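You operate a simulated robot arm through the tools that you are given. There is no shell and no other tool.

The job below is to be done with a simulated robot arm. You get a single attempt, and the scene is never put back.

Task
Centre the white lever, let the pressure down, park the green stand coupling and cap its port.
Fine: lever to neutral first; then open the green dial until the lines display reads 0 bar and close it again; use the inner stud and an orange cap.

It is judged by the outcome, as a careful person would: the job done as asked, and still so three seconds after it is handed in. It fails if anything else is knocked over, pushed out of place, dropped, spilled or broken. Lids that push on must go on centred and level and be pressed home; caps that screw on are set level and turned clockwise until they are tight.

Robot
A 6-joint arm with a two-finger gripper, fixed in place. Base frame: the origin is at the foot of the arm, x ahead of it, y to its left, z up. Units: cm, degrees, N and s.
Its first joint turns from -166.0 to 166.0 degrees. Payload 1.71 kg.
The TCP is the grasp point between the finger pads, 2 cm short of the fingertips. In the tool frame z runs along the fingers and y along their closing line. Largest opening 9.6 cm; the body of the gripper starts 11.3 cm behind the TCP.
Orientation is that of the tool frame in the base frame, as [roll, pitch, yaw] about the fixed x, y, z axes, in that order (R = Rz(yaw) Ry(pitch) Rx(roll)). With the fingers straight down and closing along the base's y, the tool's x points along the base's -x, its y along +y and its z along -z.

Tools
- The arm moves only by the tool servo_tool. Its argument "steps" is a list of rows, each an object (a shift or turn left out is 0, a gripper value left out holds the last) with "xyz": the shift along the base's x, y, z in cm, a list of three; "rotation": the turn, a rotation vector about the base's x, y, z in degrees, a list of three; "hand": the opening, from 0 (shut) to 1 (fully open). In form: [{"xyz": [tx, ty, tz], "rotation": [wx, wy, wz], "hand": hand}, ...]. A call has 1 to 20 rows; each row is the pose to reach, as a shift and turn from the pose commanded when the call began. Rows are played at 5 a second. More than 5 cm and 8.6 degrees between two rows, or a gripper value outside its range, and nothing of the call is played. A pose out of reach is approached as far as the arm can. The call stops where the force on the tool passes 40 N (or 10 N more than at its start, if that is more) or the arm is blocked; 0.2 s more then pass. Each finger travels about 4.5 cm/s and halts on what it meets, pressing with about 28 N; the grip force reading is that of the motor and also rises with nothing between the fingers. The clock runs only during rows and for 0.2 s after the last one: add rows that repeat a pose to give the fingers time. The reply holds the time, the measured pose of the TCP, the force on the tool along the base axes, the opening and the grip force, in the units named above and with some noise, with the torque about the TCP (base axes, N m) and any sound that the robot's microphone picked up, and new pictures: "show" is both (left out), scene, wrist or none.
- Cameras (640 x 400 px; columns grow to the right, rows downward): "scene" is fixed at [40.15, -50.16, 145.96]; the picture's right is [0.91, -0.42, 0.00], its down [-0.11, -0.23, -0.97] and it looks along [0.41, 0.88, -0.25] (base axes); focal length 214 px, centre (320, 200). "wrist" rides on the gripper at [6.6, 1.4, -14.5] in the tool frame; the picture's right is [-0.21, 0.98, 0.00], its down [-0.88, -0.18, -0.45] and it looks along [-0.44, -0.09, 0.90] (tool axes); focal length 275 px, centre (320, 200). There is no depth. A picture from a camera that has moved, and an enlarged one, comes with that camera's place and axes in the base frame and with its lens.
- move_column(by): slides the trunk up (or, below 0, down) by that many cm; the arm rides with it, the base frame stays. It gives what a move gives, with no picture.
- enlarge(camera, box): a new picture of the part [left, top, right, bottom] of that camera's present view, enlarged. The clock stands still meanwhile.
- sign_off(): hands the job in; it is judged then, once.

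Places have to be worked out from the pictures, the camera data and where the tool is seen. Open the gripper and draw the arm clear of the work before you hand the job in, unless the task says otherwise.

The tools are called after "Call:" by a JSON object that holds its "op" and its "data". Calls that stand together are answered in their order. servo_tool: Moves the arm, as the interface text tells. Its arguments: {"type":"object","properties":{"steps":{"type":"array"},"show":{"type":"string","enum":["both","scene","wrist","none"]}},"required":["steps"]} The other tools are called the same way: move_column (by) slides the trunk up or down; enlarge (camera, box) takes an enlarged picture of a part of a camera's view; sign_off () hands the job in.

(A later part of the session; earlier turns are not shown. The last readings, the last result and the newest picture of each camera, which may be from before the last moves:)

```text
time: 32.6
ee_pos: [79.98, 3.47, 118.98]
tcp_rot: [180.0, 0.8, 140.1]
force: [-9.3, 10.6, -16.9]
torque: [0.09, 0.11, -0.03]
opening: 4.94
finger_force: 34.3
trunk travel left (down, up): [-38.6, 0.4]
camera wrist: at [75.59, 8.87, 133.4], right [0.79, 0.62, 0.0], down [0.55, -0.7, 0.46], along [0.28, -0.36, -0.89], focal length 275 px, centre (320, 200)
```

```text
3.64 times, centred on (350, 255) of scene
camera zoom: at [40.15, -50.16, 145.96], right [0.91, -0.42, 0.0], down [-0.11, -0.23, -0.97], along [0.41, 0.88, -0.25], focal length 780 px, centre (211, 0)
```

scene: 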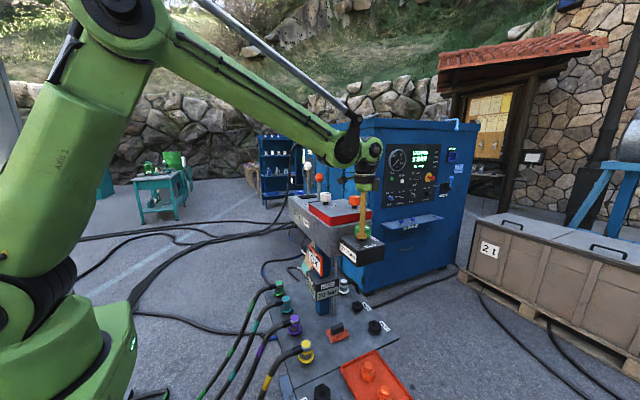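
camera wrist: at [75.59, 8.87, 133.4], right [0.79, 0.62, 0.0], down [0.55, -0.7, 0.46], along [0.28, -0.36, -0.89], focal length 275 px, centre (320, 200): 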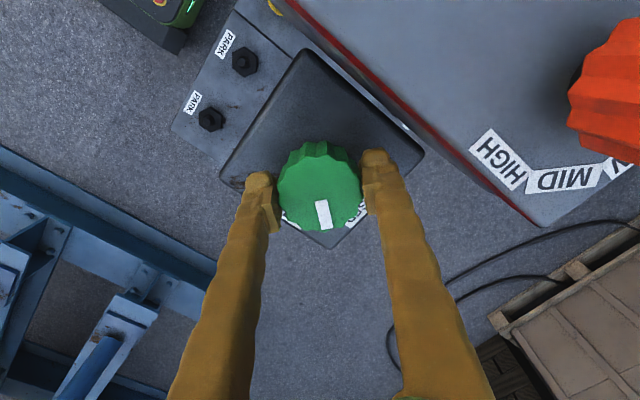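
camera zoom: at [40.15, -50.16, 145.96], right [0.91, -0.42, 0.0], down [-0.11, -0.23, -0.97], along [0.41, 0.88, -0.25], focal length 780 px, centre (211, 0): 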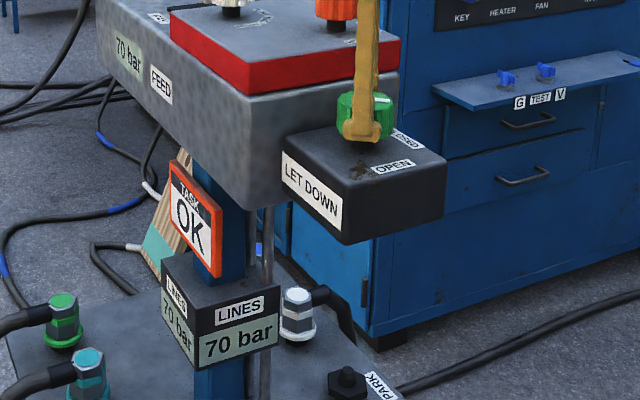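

The dial turns with the grip and the display still reads 70 bar. I'll continue to the OPEN mark.

Call:
{"op": "servo_tool", "data": {"steps": [{"rotation": [0, 0, -8]}, {"rotation": [0, 0, -16]}, {"rotation": [0, 0, -24]}, {"rotation": [0, 0, -32]}, {"rotation": [0, 0, -40]}, {"rotation": [0, 0, -48]}, {"rotation": [0, 0, -48]}]}}

Call:
{"op": "enlarge", "data": {"camera": "scene", "box": [290, 200, 410, 310]}}

```text
time: 34.2
ee_pos: [80.04, 3.42, 119.01]
tcp_rot: [180.0, 0.9, 92.0]
force: [-10.8, 12.0, -3.3]
torque: [0.08, 0.07, -0.13]
opening: 4.96
finger_force: 35.0
trunk travel left (down, up): [-38.6, 0.4]
camera wrist: at [81.02, 10.23, 133.46], right [0.98, -0.17, 0.0], down [-0.15, -0.88, 0.46], along [-0.08, -0.45, -0.89], focal length 275 px, centre (320, 200)
```

scene: 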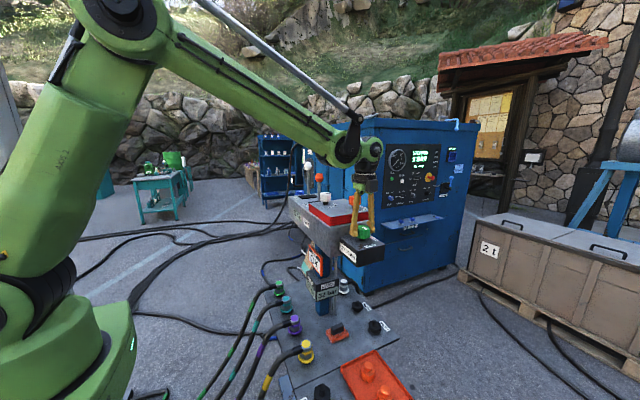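
wrist: 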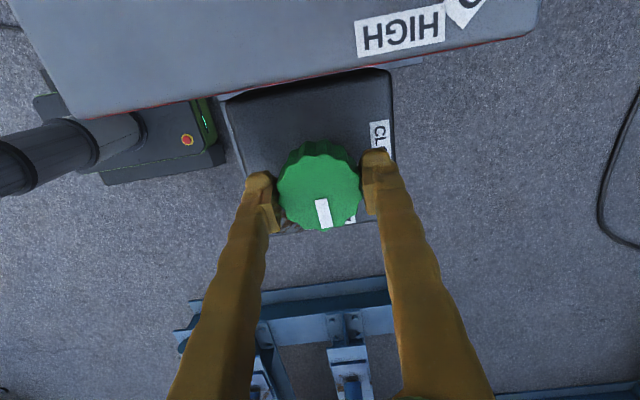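

```text
3.64 times, centred on (350, 255) of scene
camera zoom: at [40.15, -50.16, 145.96], right [0.91, -0.42, 0.0], down [-0.11, -0.23, -0.97], along [0.41, 0.88, -0.25], focal length 780 px, centre (211, 0)
```

zoom: 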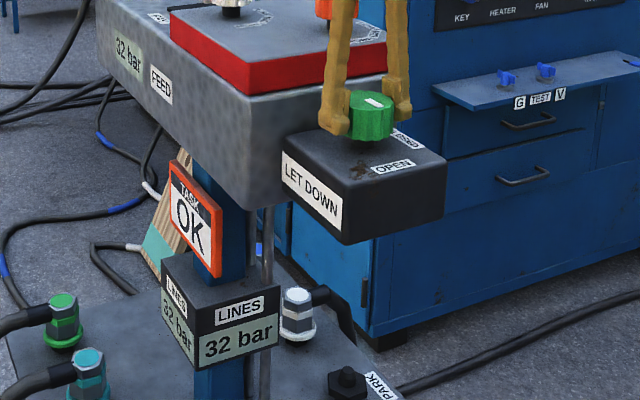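

The pressure is falling, with the display at 32 bar. I'll hold here for a couple of seconds until it reads 0.

Call:
{"op": "servo_tool", "data": {"steps": [{}, {}, {}, {}, {}, {}, {}, {}, {}, {}, {}, {}, {}, {}, {}], "show": "none"}}

Call:
{"op": "enlarge", "data": {"camera": "scene", "box": [290, 200, 410, 310]}}

```text
time: 37.4
ee_pos: [80.05, 3.47, 119.04]
tcp_rot: [179.9, 0.9, 92.0]
force: [0.8, 13.5, 15.0]
torque: [-0.06, -0.01, -0.13]
opening: 4.96
finger_force: 34.7
trunk travel left (down, up): [-38.6, 0.4]
```

```text
3.64 times, centred on (350, 255) of scene
camera zoom: at [40.15, -50.16, 145.96], right [0.91, -0.42, 0.0], down [-0.11, -0.23, -0.97], along [0.41, 0.88, -0.25], focal length 780 px, centre (211, 0)
```

zoom: 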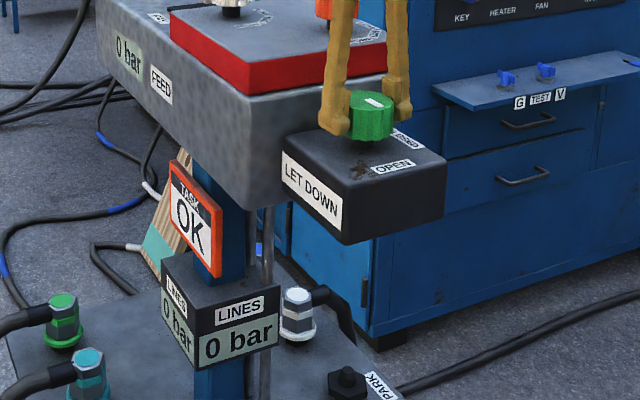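

The lines display now reads 0 bar. I'll turn the dial back +88° to CLOSED.

Call:
{"op": "servo_tool", "data": {"steps": [{"rotation": [0, 0, 8]}, {"rotation": [0, 0, 16]}, {"rotation": [0, 0, 24]}, {"rotation": [0, 0, 32]}, {"rotation": [0, 0, 40]}, {"rotation": [0, 0, 48]}, {"rotation": [0, 0, 56]}, {"rotation": [0, 0, 64]}, {"rotation": [0, 0, 72]}, {"rotation": [0, 0, 80]}, {"rotation": [0, 0, 88]}, {"rotation": [0, 0, 88]}]}}

Call:
{"op": "enlarge", "data": {"camera": "scene", "box": [290, 200, 410, 310]}}

```text
time: 40.0
ee_pos: [80.05, 3.53, 119.08]
tcp_rot: [179.9, 0.7, -179.9]
force: [5.5, 11.0, 5.6]
torque: [0.02, 0.13, -0.46]
opening: 4.95
finger_force: 34.8
trunk travel left (down, up): [-38.6, 0.4]
camera wrist: at [73.17, 4.82, 133.46], right [0.2, 0.98, 0.0], down [0.87, -0.18, 0.46], along [0.45, -0.09, -0.89], focal length 275 px, centre (320, 200)
```

scene: 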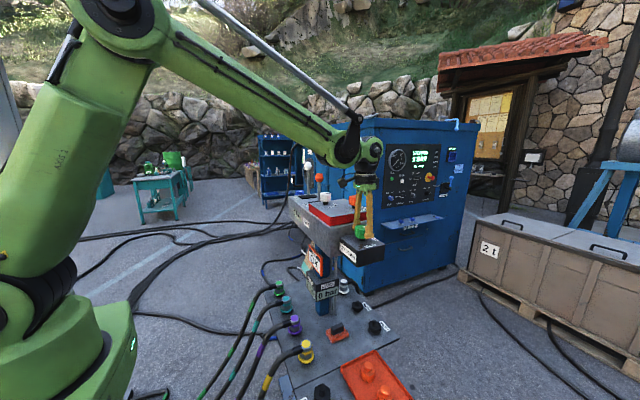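
wrist: 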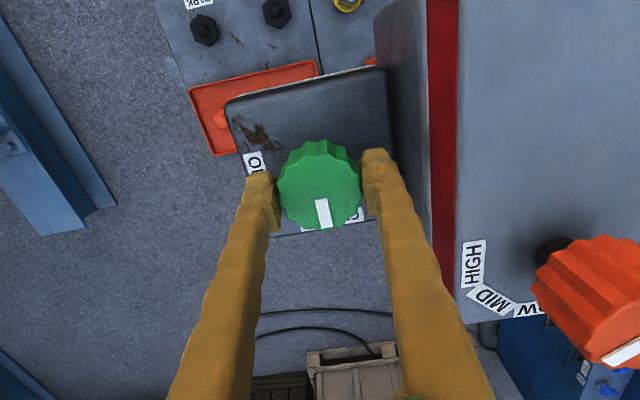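

```text
3.64 times, centred on (350, 255) of scene
camera zoom: at [40.15, -50.16, 145.96], right [0.91, -0.42, 0.0], down [-0.11, -0.23, -0.97], along [0.41, 0.88, -0.25], focal length 780 px, centre (211, 0)
```

zoom: 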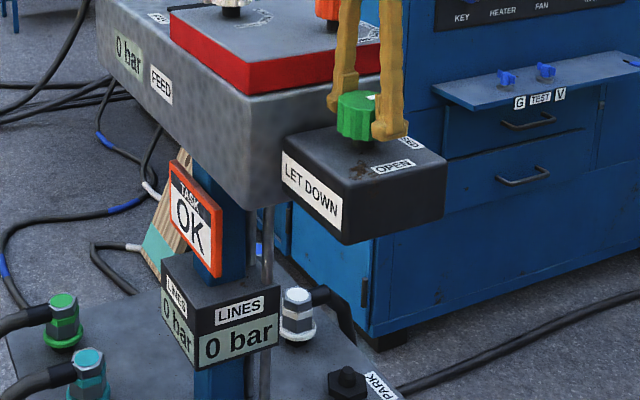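

The dial is against its closed stop (torque felt, pointer at CLOSED) and the display holds 0 bar. I'll release gently, keeping the opening limited to clear the wall, and rise.

Call:
{"op": "servo_tool", "data": {"steps": [{"hand": 0.69}, {"hand": 0.69}, {"hand": 0.69}, {"xyz": [0, 0, 4]}, {"xyz": [0, 0, 8]}, {"xyz": [0, 0, 12]}, {"xyz": [-2, 0, 16]}, {"xyz": [-5, 0, 20]}, {"xyz": [-9, 0, 22]}, {"xyz": [-13, 0, 22]}, {"xyz": [-16, 0, 22]}, {"xyz": [-16, 0, 22]}]}}

Call:
{"op": "enlarge", "data": {"camera": "scene", "box": [290, 200, 410, 310]}}

Call:
{"op": "enlarge", "data": {"camera": "wrist", "box": [160, 60, 480, 260]}}

```text
time: 42.6
ee_pos: [64.22, 3.47, 141.03]
tcp_rot: [-180.0, 0.8, 179.9]
force: [-0.6, 0.0, -0.4]
torque: [0.03, -0.02, -0.03]
opening: 6.62
finger_force: 0.1
trunk travel left (down, up): [-38.6, 0.4]
camera wrist: at [57.42, 4.83, 155.48], right [0.21, 0.98, 0.0], down [0.87, -0.18, 0.46], along [0.45, -0.09, -0.89], focal length 275 px, centre (320, 200)
```

scene: 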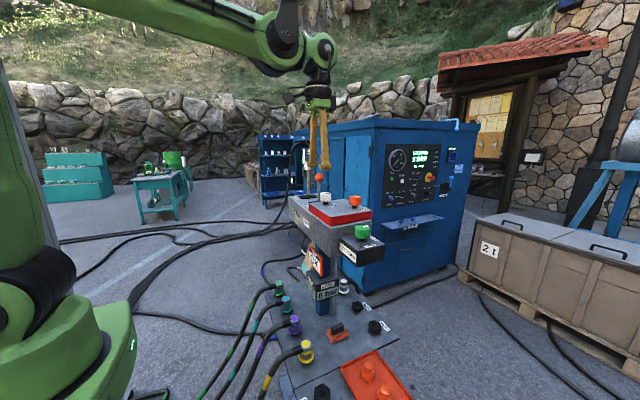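
wrist: 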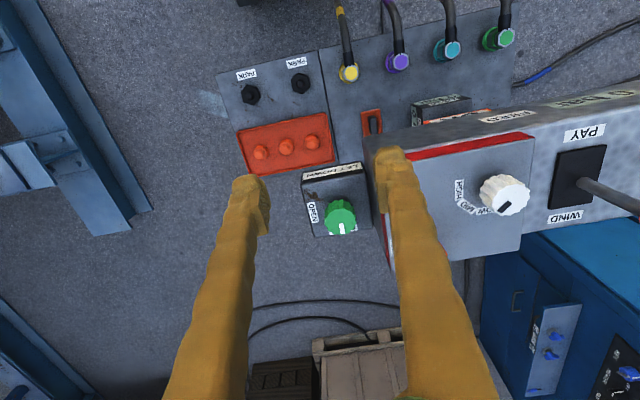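

```text
3.64 times, centred on (350, 255) of scene
camera zoom: at [40.15, -50.16, 145.96], right [0.91, -0.42, 0.0], down [-0.11, -0.23, -0.97], along [0.41, 0.88, -0.25], focal length 780 px, centre (211, 0)
```

zoom: 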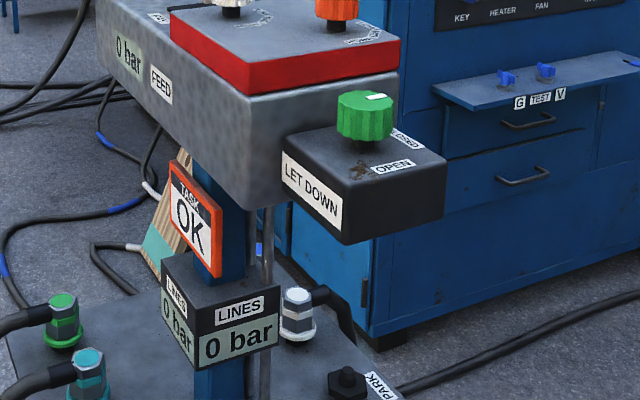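

```text
2.00 times, centred on (320, 160) of wrist
camera zoom: at [57.42, 4.83, 155.48], right [0.21, 0.98, 0.0], down [0.87, -0.18, 0.46], along [0.45, -0.09, -0.89], focal length 551 px, centre (320, 280)
```

zoom: 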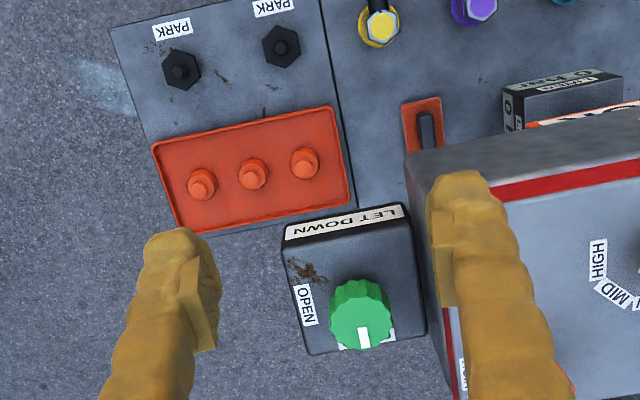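

The dial is closed and untouched, and the display reads 0 bar. The free orange caps sit near x≈79.6, y≈-2/-10.5/-19. Now I'll move clear of the panel in -y and lower the trunk for the stand work.

Call:
{"op": "servo_tool", "data": {"steps": [{"xyz": [0, -4, 0], "hand": 0.69}, {"xyz": [0, -8, 0]}, {"xyz": [0, -12, 0]}, {"xyz": [2, -15, 0]}, {"xyz": [2, -15, 0]}], "show": "none"}}

Call:
{"op": "move_column", "data": {"by": -38.5}}

Call:
{"op": "servo_tool", "data": {"steps": [{"xyz": [0, 0, 0]}]}}

```text
time: 43.8
ee_pos: [66.19, -11.53, 140.87]
tcp_rot: [-180.0, 0.8, -180.0]
force: [0.6, -0.8, -0.6]
torque: [0.03, 0.02, 0.0]
opening: 6.64
finger_force: 0.0
trunk travel left (down, up): [-38.6, 0.4]
```

```text
time: 47.5
ee_pos: [66.05, -11.41, 102.31]
tcp_rot: [-179.9, 0.9, 180.0]
force: [-0.2, 0.0, 0.9]
torque: [0.01, -0.01, 0.03]
opening: 6.63
finger_force: 0.1
trunk travel left (down, up): [-0.1, 38.9]
```

```text
time: 47.9
ee_pos: [66.07, -11.47, 102.42]
tcp_rot: [-180.0, 0.8, -180.0]
force: [-0.2, 0.1, -0.3]
torque: [-0.02, -0.03, -0.02]
opening: 6.6
finger_force: 0.1
trunk travel left (down, up): [-0.1, 38.9]
camera wrist: at [59.16, -10.13, 116.81], right [0.21, 0.98, 0.0], down [0.87, -0.18, 0.46], along [0.45, -0.09, -0.89], focal length 275 px, centre (320, 200)
```

scene: 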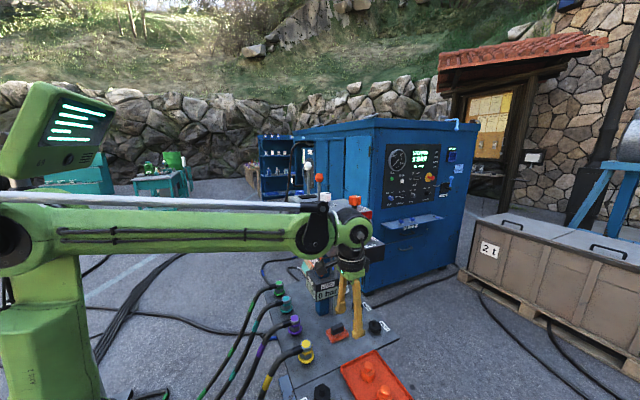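
wrist: 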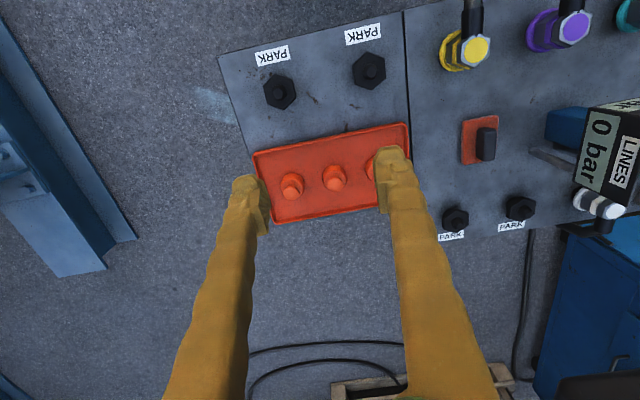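

Call:
{"op": "enlarge", "data": {"camera": "wrist", "box": [220, 10, 420, 135]}}

Call:
{"op": "enlarge", "data": {"camera": "wrist", "box": [420, 110, 640, 248]}}

Call:
{"op": "enlarge", "data": {"camera": "wrist", "box": [420, 0, 640, 138]}}

Call:
{"op": "enlarge", "data": {"camera": "scene", "box": [260, 275, 400, 362]}}

```text
3.20 times, centred on (320, 72) of wrist
camera zoom: at [59.16, -10.13, 116.81], right [0.21, 0.98, 0.0], down [0.87, -0.18, 0.46], along [0.45, -0.09, -0.89], focal length 881 px, centre (320, 608)
```

zoom: 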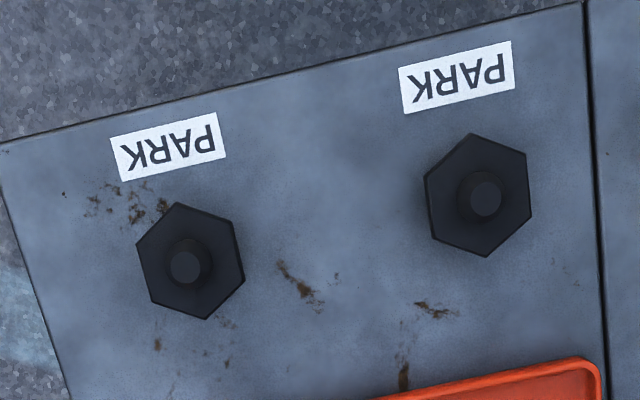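

```text
2.90 times, centred on (530, 179) of wrist
camera zoom: at [59.16, -10.13, 116.81], right [0.21, 0.98, 0.0], down [0.87, -0.18, 0.46], along [0.45, -0.09, -0.89], focal length 798 px, centre (-289, 261)
```

zoom: 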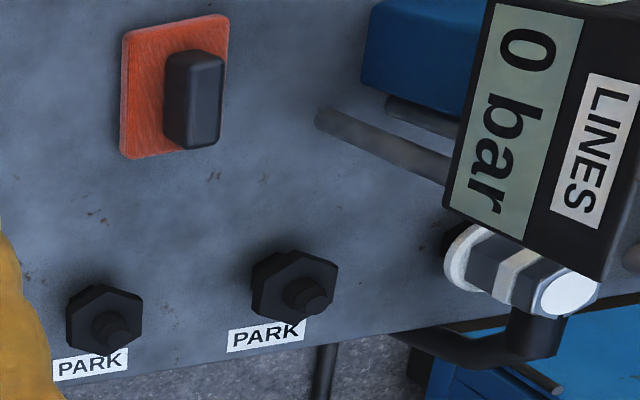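

```text
2.90 times, centred on (530, 69) of wrist
camera zoom: at [59.16, -10.13, 116.81], right [0.21, 0.98, 0.0], down [0.87, -0.18, 0.46], along [0.45, -0.09, -0.89], focal length 798 px, centre (-289, 580)
```

zoom: 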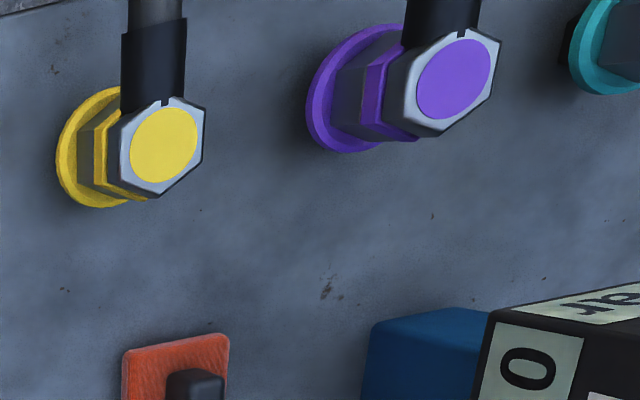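

```text
4.57 times, centred on (330, 318) of scene
camera zoom: at [40.15, -50.16, 145.96], right [0.91, -0.42, 0.0], down [-0.11, -0.23, -0.97], along [0.41, 0.88, -0.25], focal length 980 px, centre (274, -342)
```

zoom: 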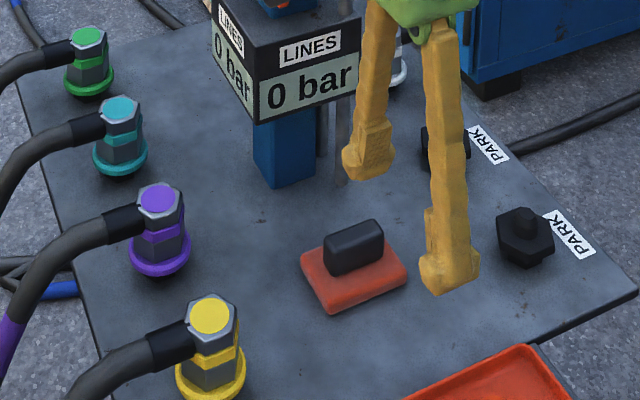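

Four identical PARK studs are visible. Two are in line with the line couplings, at about (62.7, -2.6) and (62.6, -17.5). The other two sit in line with the white coupling on the far edge. The green line coupling belongs to the near row, so the inner stud there is at (62.7, -2.6). I'll raise a bit and swing over to inspect the green coupling.

Call:
{"op": "move_column", "data": {"by": 12}}

Call:
{"op": "servo_tool", "data": {"steps": [{"xyz": [0, 4, 0]}, {"xyz": [0, 8, 0]}, {"xyz": [0, 12, 0]}, {"xyz": [0, 16, 0]}, {"xyz": [0, 20, 0]}, {"xyz": [-1, 24, 0]}, {"xyz": [-2, 28, 0]}, {"xyz": [-3, 32, 0]}, {"xyz": [-4, 36, 0]}, {"xyz": [-5, 40, 0]}, {"xyz": [-6, 44, 0]}, {"xyz": [-7, 48, 0]}, {"xyz": [-8, 52, 0]}, {"xyz": [-9, 56, 0]}, {"xyz": [-9, 60, 0]}, {"xyz": [-9, 64, 0]}, {"xyz": [-9, 66, 0]}, {"xyz": [-9, 66, 0]}]}}

```text
time: 49.4
ee_pos: [66.07, -11.41, 114.5]
tcp_rot: [180.0, 0.8, 180.0]
force: [-0.7, 0.6, -0.2]
torque: [0.03, 0.01, -0.04]
opening: 6.64
finger_force: 0.2
trunk travel left (down, up): [-12.1, 26.9]
```

```text
time: 53.2
ee_pos: [56.93, 54.65, 114.34]
tcp_rot: [-180.0, 0.8, 180.0]
force: [-0.5, 0.1, -0.2]
torque: [-0.03, -0.02, -0.01]
opening: 6.63
finger_force: 0.0
trunk travel left (down, up): [-12.1, 26.9]
camera wrist: at [50.19, 55.88, 128.78], right [0.21, 0.98, 0.0], down [0.87, -0.18, 0.46], along [0.45, -0.09, -0.89], focal length 275 px, centre (320, 200)
```

scene: 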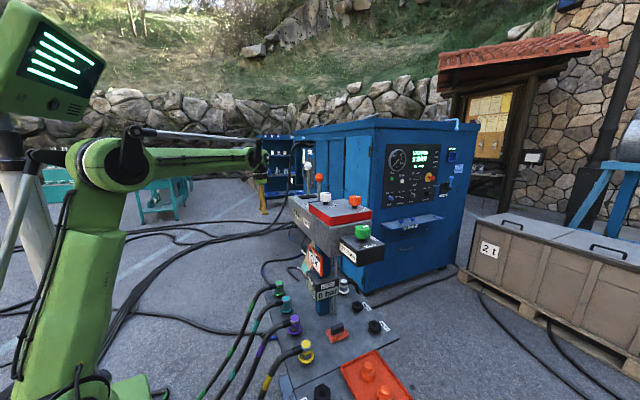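
wrist: 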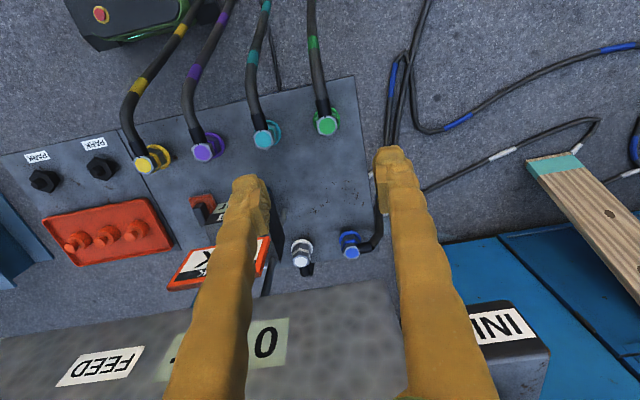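

The white and blue couplings share the far edge with the other two studs, which confirms the near-row studs are for the line couplings. I'll lower toward the green coupling for a close look.

Call:
{"op": "servo_tool", "data": {"steps": [{"xyz": [0, 0, -4]}, {"xyz": [0, 0, -8]}, {"xyz": [0, 0, -12]}, {"xyz": [0, 0, -16]}, {"xyz": [0, 0, -20]}, {"xyz": [0, 0, -24]}, {"xyz": [0, 0, -26]}, {"xyz": [0, 0, -26]}]}}

Call:
{"op": "enlarge", "data": {"camera": "wrist", "box": [240, 50, 440, 175]}}

Call:
{"op": "enlarge", "data": {"camera": "scene", "box": [250, 270, 310, 308]}}

```text
time: 55.0
ee_pos: [57.09, 54.46, 88.52]
tcp_rot: [-180.0, 0.9, 180.0]
force: [-1.2, 0.2, -0.5]
torque: [-0.04, 0.02, -0.01]
opening: 6.61
finger_force: 0.0
trunk travel left (down, up): [-12.1, 26.9]
camera wrist: at [50.2, 55.75, 102.83], right [0.21, 0.98, 0.0], down [0.87, -0.18, 0.46], along [0.45, -0.09, -0.89], focal length 275 px, centre (320, 200)
```

scene: 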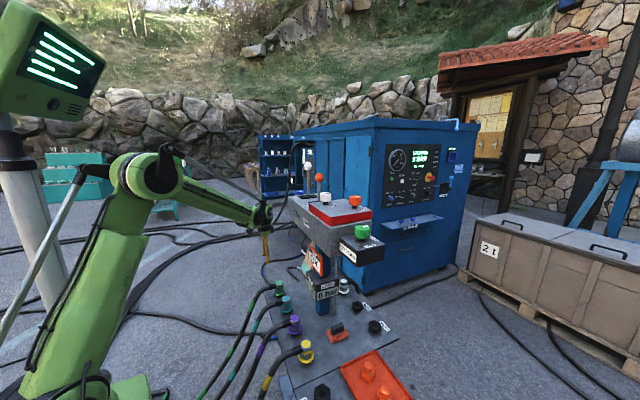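
wrist: 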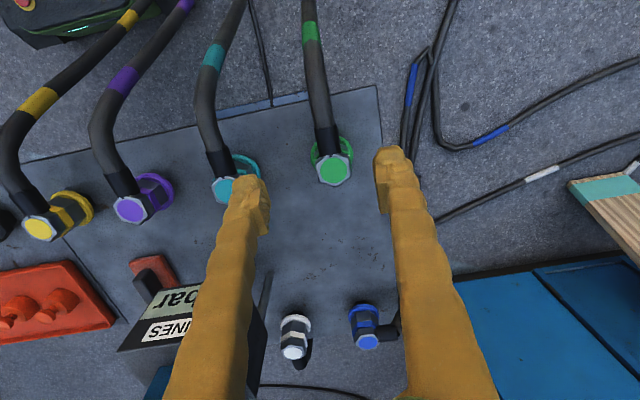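

```text
3.20 times, centred on (340, 112) of wrist
camera zoom: at [50.2, 55.75, 102.83], right [0.21, 0.98, 0.0], down [0.87, -0.18, 0.46], along [0.45, -0.09, -0.89], focal length 881 px, centre (256, 480)
```

zoom: 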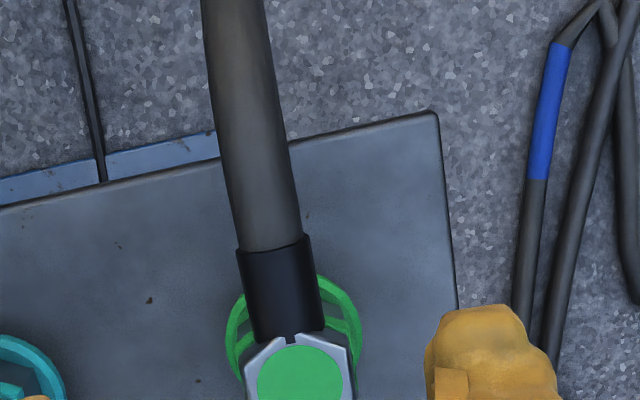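

```text
10.53 times, centred on (280, 289) of scene
camera zoom: at [40.15, -50.16, 145.96], right [0.91, -0.42, 0.0], down [-0.11, -0.23, -0.97], along [0.41, 0.88, -0.25], focal length 2258 px, centre (741, -737)
```

zoom: 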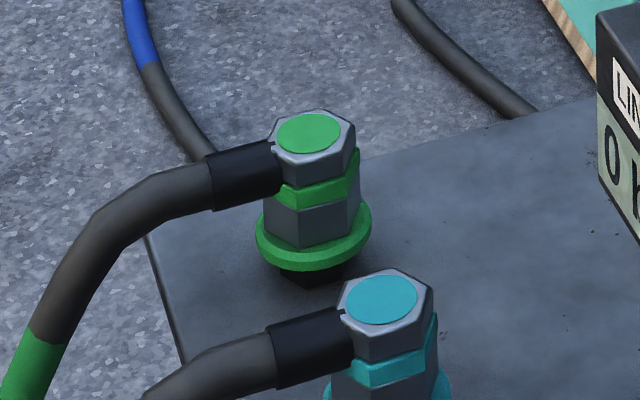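

The coupling is a hex body about 4.5 cm across flats, with flats facing ±y. The hose leaves toward -x, the flange is at z≈64 and the top at z≈70.7, centred near (62.4, 55.2). I'll descend to just above it and check alignment.

Call:
{"op": "servo_tool", "data": {"steps": [{"xyz": [1.5, 0.2, -4]}, {"xyz": [3, 0.4, -8]}, {"xyz": [4.5, 0.6, -11]}, {"xyz": [5.3, 0.7, -13.5]}, {"xyz": [5.3, 0.7, -13.5]}]}}

Call:
{"op": "enlarge", "data": {"camera": "scene", "box": [250, 260, 320, 304]}}

```text
time: 56.2
ee_pos: [62.49, 55.24, 75.01]
tcp_rot: [179.9, 0.8, 179.9]
force: [-0.1, 1.1, -0.3]
torque: [0.02, 0.0, 0.0]
opening: 6.62
finger_force: 0.0
trunk travel left (down, up): [-12.1, 26.9]
camera wrist: at [55.54, 56.6, 89.47], right [0.21, 0.98, 0.0], down [0.87, -0.18, 0.46], along [0.45, -0.09, -0.89], focal length 275 px, centre (320, 200)
```

scene: 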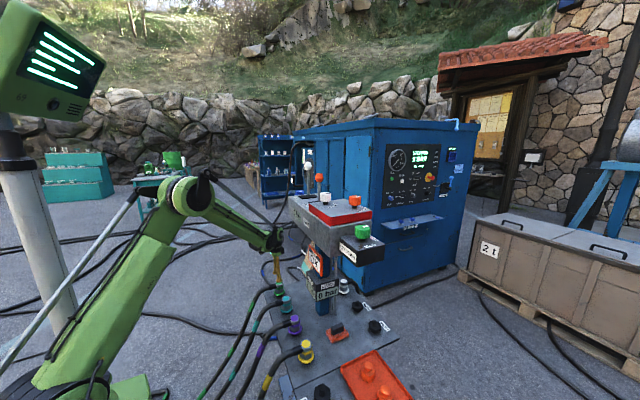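
wrist: 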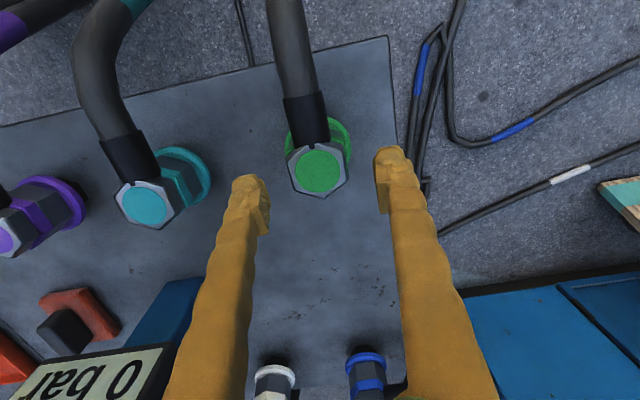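

```text
9.09 times, centred on (285, 282) of scene
camera zoom: at [40.15, -50.16, 145.96], right [0.91, -0.42, 0.0], down [-0.11, -0.23, -0.97], along [0.41, 0.88, -0.25], focal length 1950 px, centre (638, -546)
```

zoom: 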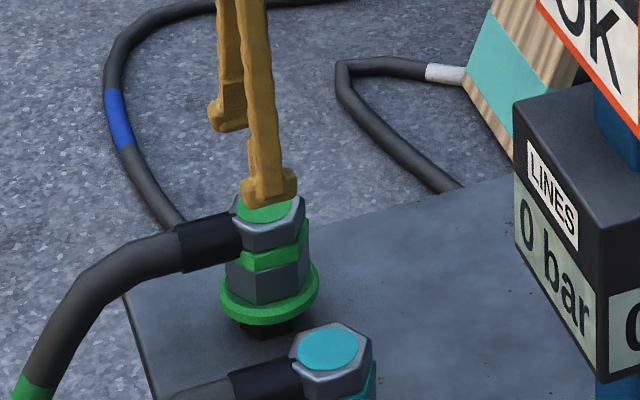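

Alignment looks good, with the top centre at about (62.6, 55.1). I'll descend to z≈67.6 and grip the hex body.

Call:
{"op": "servo_tool", "data": {"steps": [{"xyz": [0.1, -0.1, -3]}, {"xyz": [0.1, -0.1, -5.5]}, {"xyz": [0.1, -0.1, -7.3]}, {"xyz": [0.1, -0.1, -7.3]}, {"xyz": [0.1, -0.1, -7.3], "hand": 0.3}, {"xyz": [0.1, -0.1, -7.3], "hand": 0.3}, {"xyz": [0.1, -0.1, -7.3], "hand": 0.3}, {"xyz": [0.1, -0.1, -7.3], "hand": 0.3}]}}

Call:
{"op": "enlarge", "data": {"camera": "scene", "box": [250, 260, 320, 304]}}

```text
time: 58.0
ee_pos: [62.2, 55.05, 67.67]
tcp_rot: [180.0, 0.8, -180.0]
force: [-7.1, -28.0, -7.3]
torque: [0.45, -0.06, -0.08]
opening: 4.87
finger_force: 28.1
trunk travel left (down, up): [-12.1, 26.9]
camera wrist: at [55.46, 56.36, 82.08], right [0.21, 0.98, 0.0], down [0.87, -0.18, 0.46], along [0.45, -0.09, -0.89], focal length 275 px, centre (320, 200)
```

scene: 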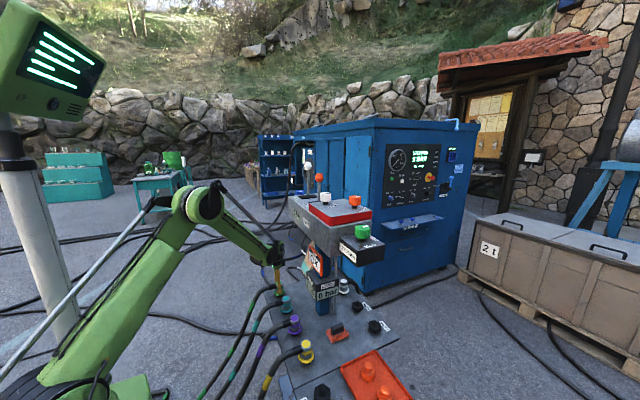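
wrist: 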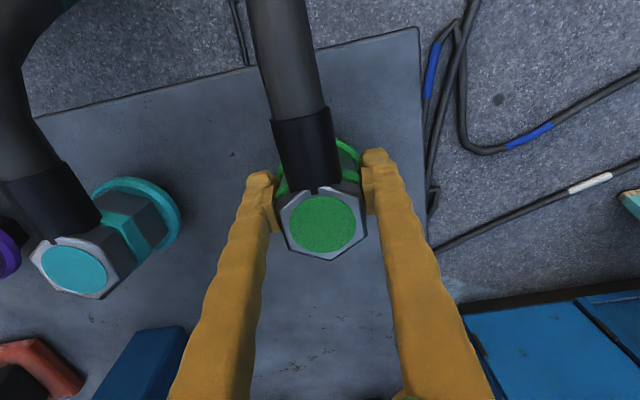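

```text
9.09 times, centred on (285, 282) of scene
camera zoom: at [40.15, -50.16, 145.96], right [0.91, -0.42, 0.0], down [-0.11, -0.23, -0.97], along [0.41, 0.88, -0.25], focal length 1950 px, centre (638, -546)
```

zoom: 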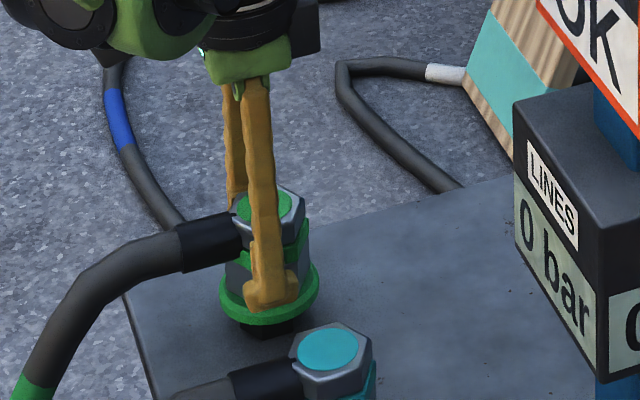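

It's gripped (opening 4.87), but a lateral force shows I'm off in y. I'll ease y by about -0.4 while holding to relieve it.

Call:
{"op": "servo_tool", "data": {"steps": [{"xyz": [0, -0.2, 0]}, {"xyz": [0, -0.35, 0]}, {"xyz": [0, -0.35, 0]}], "show": "none"}}

```text
time: 58.8
ee_pos: [62.4, 55.05, 67.66]
tcp_rot: [179.9, 0.7, -179.9]
force: [1.2, 20.1, 4.4]
torque: [0.1, 0.08, -0.09]
opening: 4.85
finger_force: 28.6
trunk travel left (down, up): [-12.1, 26.9]
```

The force swung to +20 N, so I'll move back 0.15 and then gently try lifting straight up.

Call:
{"op": "servo_tool", "data": {"steps": [{"xyz": [0, 0.15, 0]}, {"xyz": [0, 0.15, 0.2]}, {"xyz": [0, 0.15, 0.4]}, {"xyz": [0, 0.15, 0.7]}, {"xyz": [0, 0.15, 1.0]}, {"xyz": [0, 0.15, 1.0]}]}}

Call:
{"op": "enlarge", "data": {"camera": "scene", "box": [250, 260, 320, 304]}}

```text
time: 60.2
ee_pos: [62.32, 54.87, 68.63]
tcp_rot: [-179.9, 0.7, 179.9]
force: [-0.2, -0.3, -3.4]
torque: [0.01, 0.02, 0.0]
opening: 4.86
finger_force: 28.3
trunk travel left (down, up): [-12.1, 26.9]
camera wrist: at [55.56, 56.21, 83.01], right [0.21, 0.98, 0.0], down [0.87, -0.18, 0.46], along [0.45, -0.09, -0.89], focal length 275 px, centre (320, 200)
```

scene: 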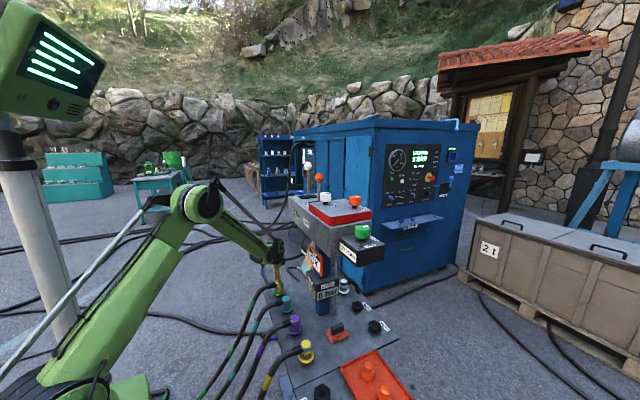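
wrist: 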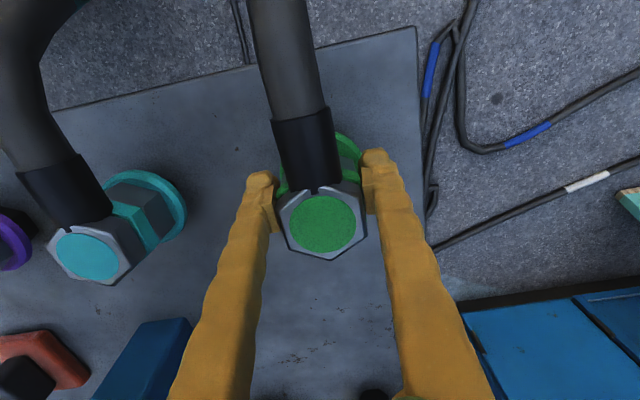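

```text
9.09 times, centred on (285, 282) of scene
camera zoom: at [40.15, -50.16, 145.96], right [0.91, -0.42, 0.0], down [-0.11, -0.23, -0.97], along [0.41, 0.88, -0.25], focal length 1950 px, centre (638, -546)
```

zoom: 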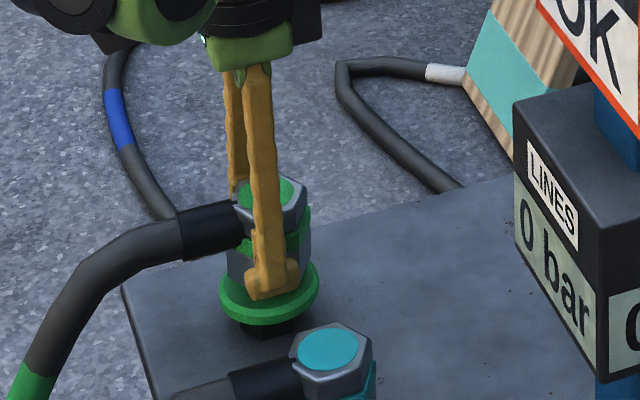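

The body slid up off its flange with low force and the green ring stays on the port. I'll lift it fully clear, backing off in x so the wrist keeps away from the FEED box.

Call:
{"op": "servo_tool", "data": {"steps": [{"xyz": [0, 0, 1]}, {"xyz": [0, 0, 2]}, {"xyz": [0, 0, 3.5]}, {"xyz": [0, 0, 5]}, {"xyz": [-1.5, 0, 7]}, {"xyz": [-3, 0, 9]}, {"xyz": [-4.5, 0, 11]}, {"xyz": [-5, 0, 13]}, {"xyz": [-5, 0, 13]}]}}

Call:
{"op": "enlarge", "data": {"camera": "scene", "box": [230, 240, 330, 303]}}

```text
time: 62.2
ee_pos: [57.46, 54.87, 81.58]
tcp_rot: [-180.0, 0.7, 180.0]
force: [0.0, 0.5, -3.1]
torque: [-0.01, -0.02, -0.04]
opening: 4.88
finger_force: 28.1
trunk travel left (down, up): [-12.1, 26.9]
camera wrist: at [50.52, 56.26, 95.99], right [0.21, 0.98, 0.0], down [0.87, -0.18, 0.46], along [0.45, -0.09, -0.89], focal length 275 px, centre (320, 200)
```

scene: 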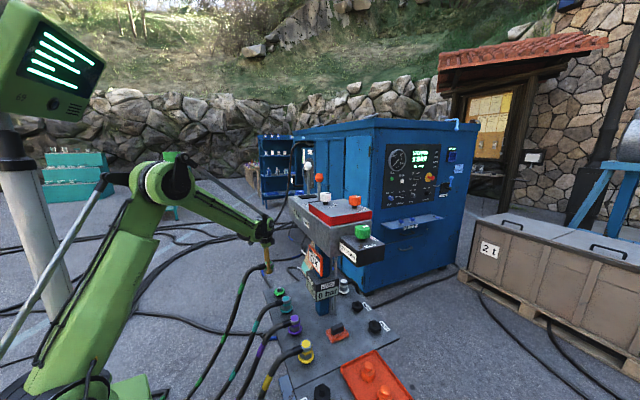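
wrist: 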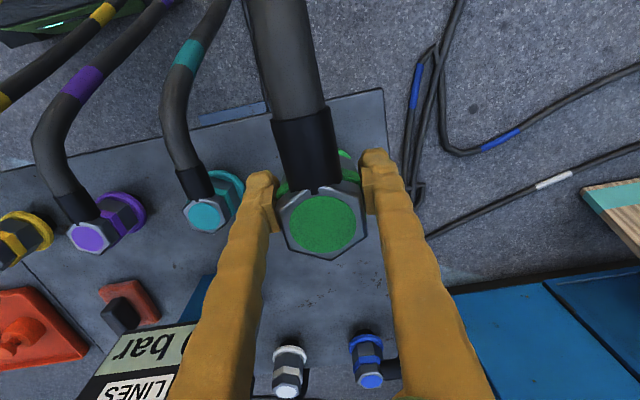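

```text
6.35 times, centred on (280, 272) of scene
camera zoom: at [40.15, -50.16, 145.96], right [0.91, -0.42, 0.0], down [-0.11, -0.23, -0.97], along [0.41, 0.88, -0.25], focal length 1362 px, centre (574, -254)
```

zoom: 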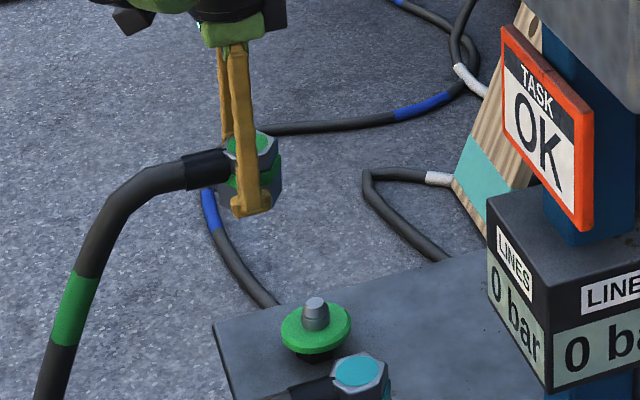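

The port's green ring and nub stay behind, and the coupling hangs centred in the grip. The inner stud is at a short radius (~63 cm), so before crossing I'll raise the trunk in increments while keeping the TCP height. That way the arm isn't folded to its limit.

Call:
{"op": "move_column", "data": {"by": 8}}

Call:
{"op": "servo_tool", "data": {"steps": [{"xyz": [0, 0, -3]}, {"xyz": [0, 0, -6]}, {"xyz": [0, 0, -6]}], "show": "none"}}

Call:
{"op": "move_column", "data": {"by": 8}}

Call:
{"op": "servo_tool", "data": {"steps": [{"xyz": [0, 0, -3]}, {"xyz": [0, 0, -6]}, {"xyz": [0, 0, -8]}, {"xyz": [0, 0, -8]}], "show": "scene"}}

```text
time: 63.4
ee_pos: [57.45, 55.02, 89.54]
tcp_rot: [-179.9, 0.8, -180.0]
force: [-0.8, 0.2, -3.7]
torque: [-0.02, 0.03, 0.02]
opening: 4.85
finger_force: 27.5
trunk travel left (down, up): [-20.1, 18.9]
```

```text
time: 64.2
ee_pos: [57.38, 55.09, 83.42]
tcp_rot: [180.0, 0.6, 180.0]
force: [0.2, 0.4, -3.2]
torque: [-0.01, 0.01, 0.03]
opening: 4.86
finger_force: 28.1
trunk travel left (down, up): [-20.1, 18.9]
```

```text
time: 65.3
ee_pos: [57.34, 54.89, 91.5]
tcp_rot: [-180.0, 0.9, -179.9]
force: [-0.3, -0.3, -4.1]
torque: [0.03, 0.05, 0.03]
opening: 4.84
finger_force: 27.8
trunk travel left (down, up): [-28.1, 10.9]
```

```text
time: 66.3
ee_pos: [57.26, 54.78, 83.57]
tcp_rot: [180.0, 0.8, 180.0]
force: [1.1, 1.0, -3.7]
torque: [-0.02, 0.01, -0.01]
opening: 4.86
finger_force: 28.9
trunk travel left (down, up): [-28.1, 10.9]
```

scene: 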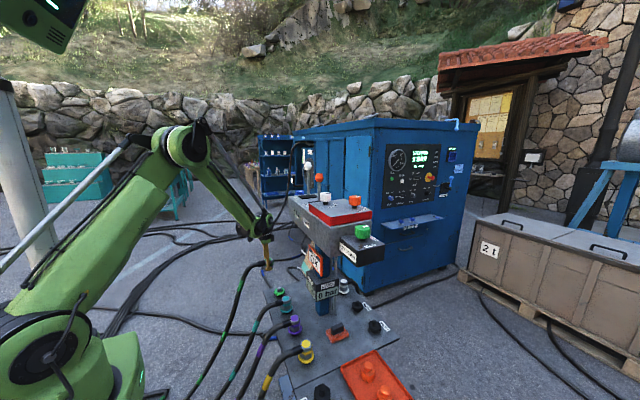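

The hose adds no load. I'll move across in short stages at z≈84, watching for any reach limit.

Call:
{"op": "servo_tool", "data": {"steps": [{"xyz": [0, -4, 0]}, {"xyz": [0, -8, 0]}, {"xyz": [0, -12, 0]}, {"xyz": [0.5, -16, 0]}, {"xyz": [1, -20, 0]}, {"xyz": [1.5, -24, 0]}, {"xyz": [2, -27, 0]}, {"xyz": [2, -27, 0]}], "show": "scene"}}

```text
time: 68.1
ee_pos: [59.06, 27.91, 83.58]
tcp_rot: [179.9, 0.8, -180.0]
force: [1.0, -0.9, -3.5]
torque: [0.0, 0.03, 0.02]
opening: 4.86
finger_force: 27.9
trunk travel left (down, up): [-28.1, 10.9]
```

scene: 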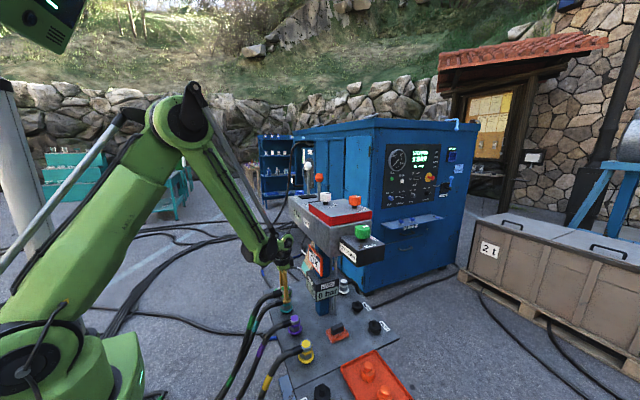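

That's fine at r≈65. Continuing toward the inner stud in a short stage.

Call:
{"op": "servo_tool", "data": {"steps": [{"xyz": [0.4, -3, 0]}, {"xyz": [0.8, -6, 0]}, {"xyz": [1.2, -9, 0]}, {"xyz": [1.6, -12, 0]}, {"xyz": [2, -15, 0]}, {"xyz": [2, -15, 0]}], "show": "scene"}}

```text
time: 69.5
ee_pos: [61.22, 12.83, 83.61]
tcp_rot: [-180.0, 0.7, -180.0]
force: [0.5, -1.1, -3.8]
torque: [0.01, 0.01, 0.02]
opening: 4.89
finger_force: 28.2
trunk travel left (down, up): [-28.1, 10.9]
```

scene: 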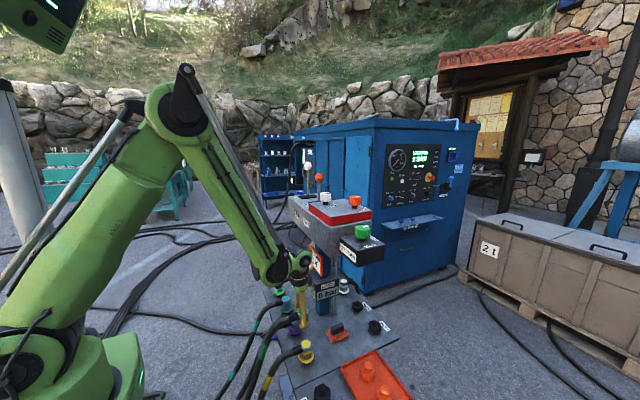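

r≈62.5 is still reachable. Moving above the inner stud at y≈-2.6.

Call:
{"op": "servo_tool", "data": {"steps": [{"xyz": [0.2, -3, 0]}, {"xyz": [0.5, -6, 0]}, {"xyz": [0.8, -9, 0]}, {"xyz": [1.1, -12, 0]}, {"xyz": [1.3, -15.3, 0]}, {"xyz": [1.3, -15.3, 0]}]}}

Call:
{"op": "enlarge", "data": {"camera": "scene", "box": [280, 330, 380, 400]}}

```text
time: 70.9
ee_pos: [62.62, -2.42, 83.43]
tcp_rot: [179.9, 0.8, -179.9]
force: [0.6, -0.2, -3.6]
torque: [0.03, -0.01, -0.03]
opening: 4.88
finger_force: 27.5
trunk travel left (down, up): [-28.1, 10.9]
camera wrist: at [55.69, -1.12, 97.83], right [0.21, 0.98, 0.0], down [0.87, -0.18, 0.46], along [0.45, -0.09, -0.89], focal length 275 px, centre (320, 200)
```

scene: 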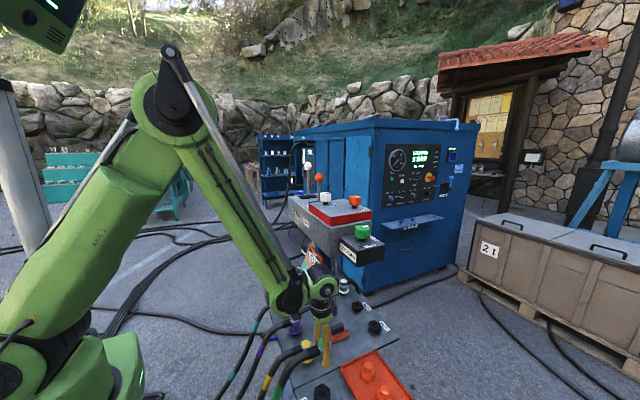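
wrist: 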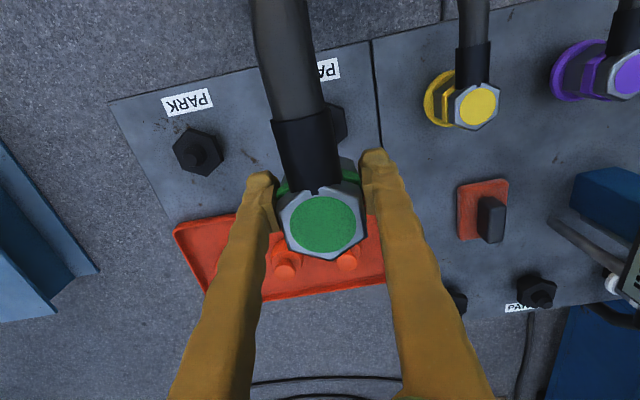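

```text
5.71 times, centred on (330, 365) of scene
camera zoom: at [40.15, -50.16, 145.96], right [0.91, -0.42, 0.0], down [-0.11, -0.23, -0.97], along [0.41, 0.88, -0.25], focal length 1226 px, centre (263, -743)
```

zoom: 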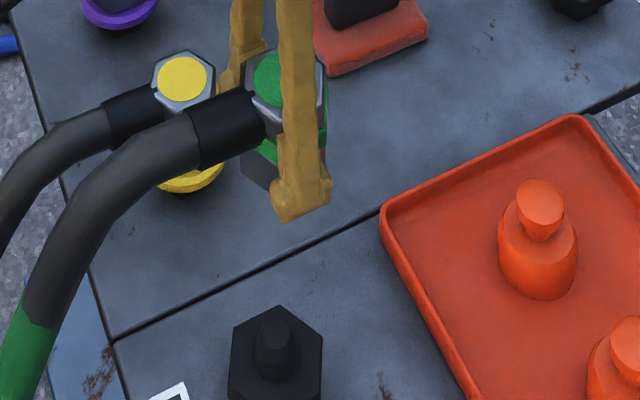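

The held coupling hides the stud from the wrist camera. I'll shift aside in -y to get a clear close view of it and measure it.

Call:
{"op": "servo_tool", "data": {"steps": [{"xyz": [0, -4, 0]}, {"xyz": [0, -8, 0]}, {"xyz": [0, -10, 0]}, {"xyz": [0, -10, 0]}]}}

Call:
{"op": "enlarge", "data": {"camera": "wrist", "box": [340, 60, 500, 160]}}

Call:
{"op": "enlarge", "data": {"camera": "scene", "box": [290, 362, 350, 400]}}

```text
time: 71.9
ee_pos: [62.51, -12.33, 83.6]
tcp_rot: [-180.0, 0.8, 179.9]
force: [-0.7, 1.3, -4.1]
torque: [0.01, 0.04, -0.04]
opening: 4.86
finger_force: 27.4
trunk travel left (down, up): [-28.1, 10.9]
camera wrist: at [55.66, -11.04, 97.93], right [0.21, 0.98, 0.0], down [0.87, -0.18, 0.46], along [0.45, -0.09, -0.89], focal length 275 px, centre (320, 200)
```

scene: 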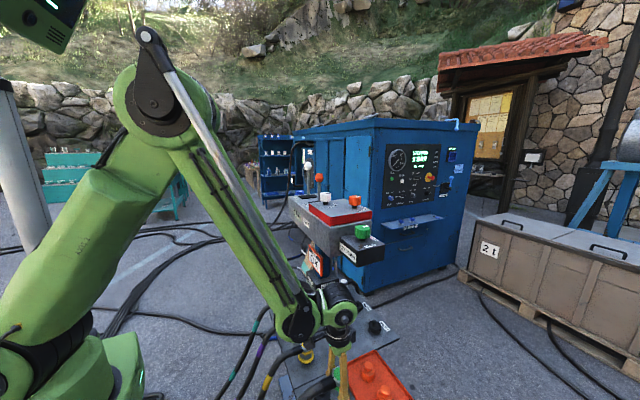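
wrist: 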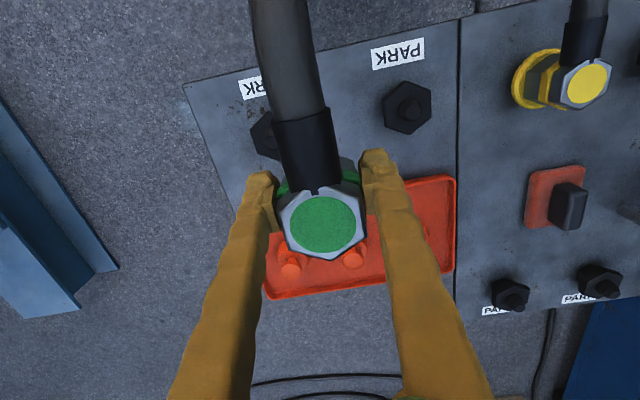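

```text
4.00 times, centred on (420, 110) of wrist
camera zoom: at [55.66, -11.04, 97.93], right [0.21, 0.98, 0.0], down [0.87, -0.18, 0.46], along [0.45, -0.09, -0.89], focal length 1101 px, centre (-80, 560)
```

zoom: 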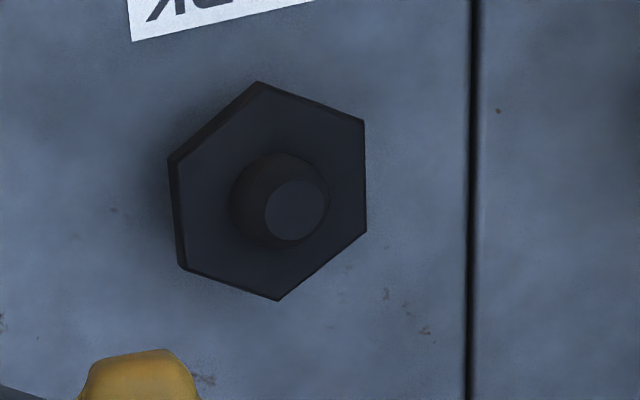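

```text
10.53 times, centred on (320, 381) of scene
camera zoom: at [40.15, -50.16, 145.96], right [0.91, -0.42, 0.0], down [-0.11, -0.23, -0.97], along [0.41, 0.88, -0.25], focal length 2258 px, centre (320, -1705)
```

zoom: 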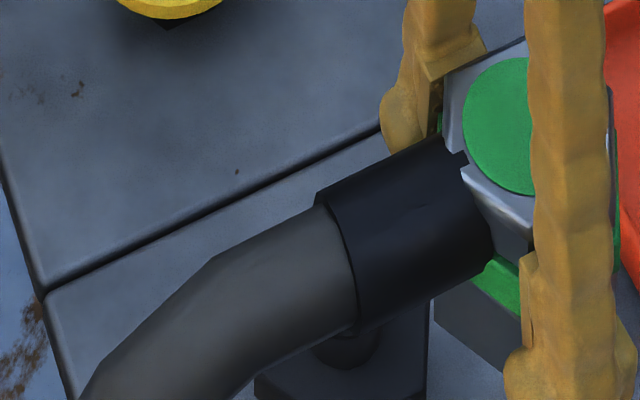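

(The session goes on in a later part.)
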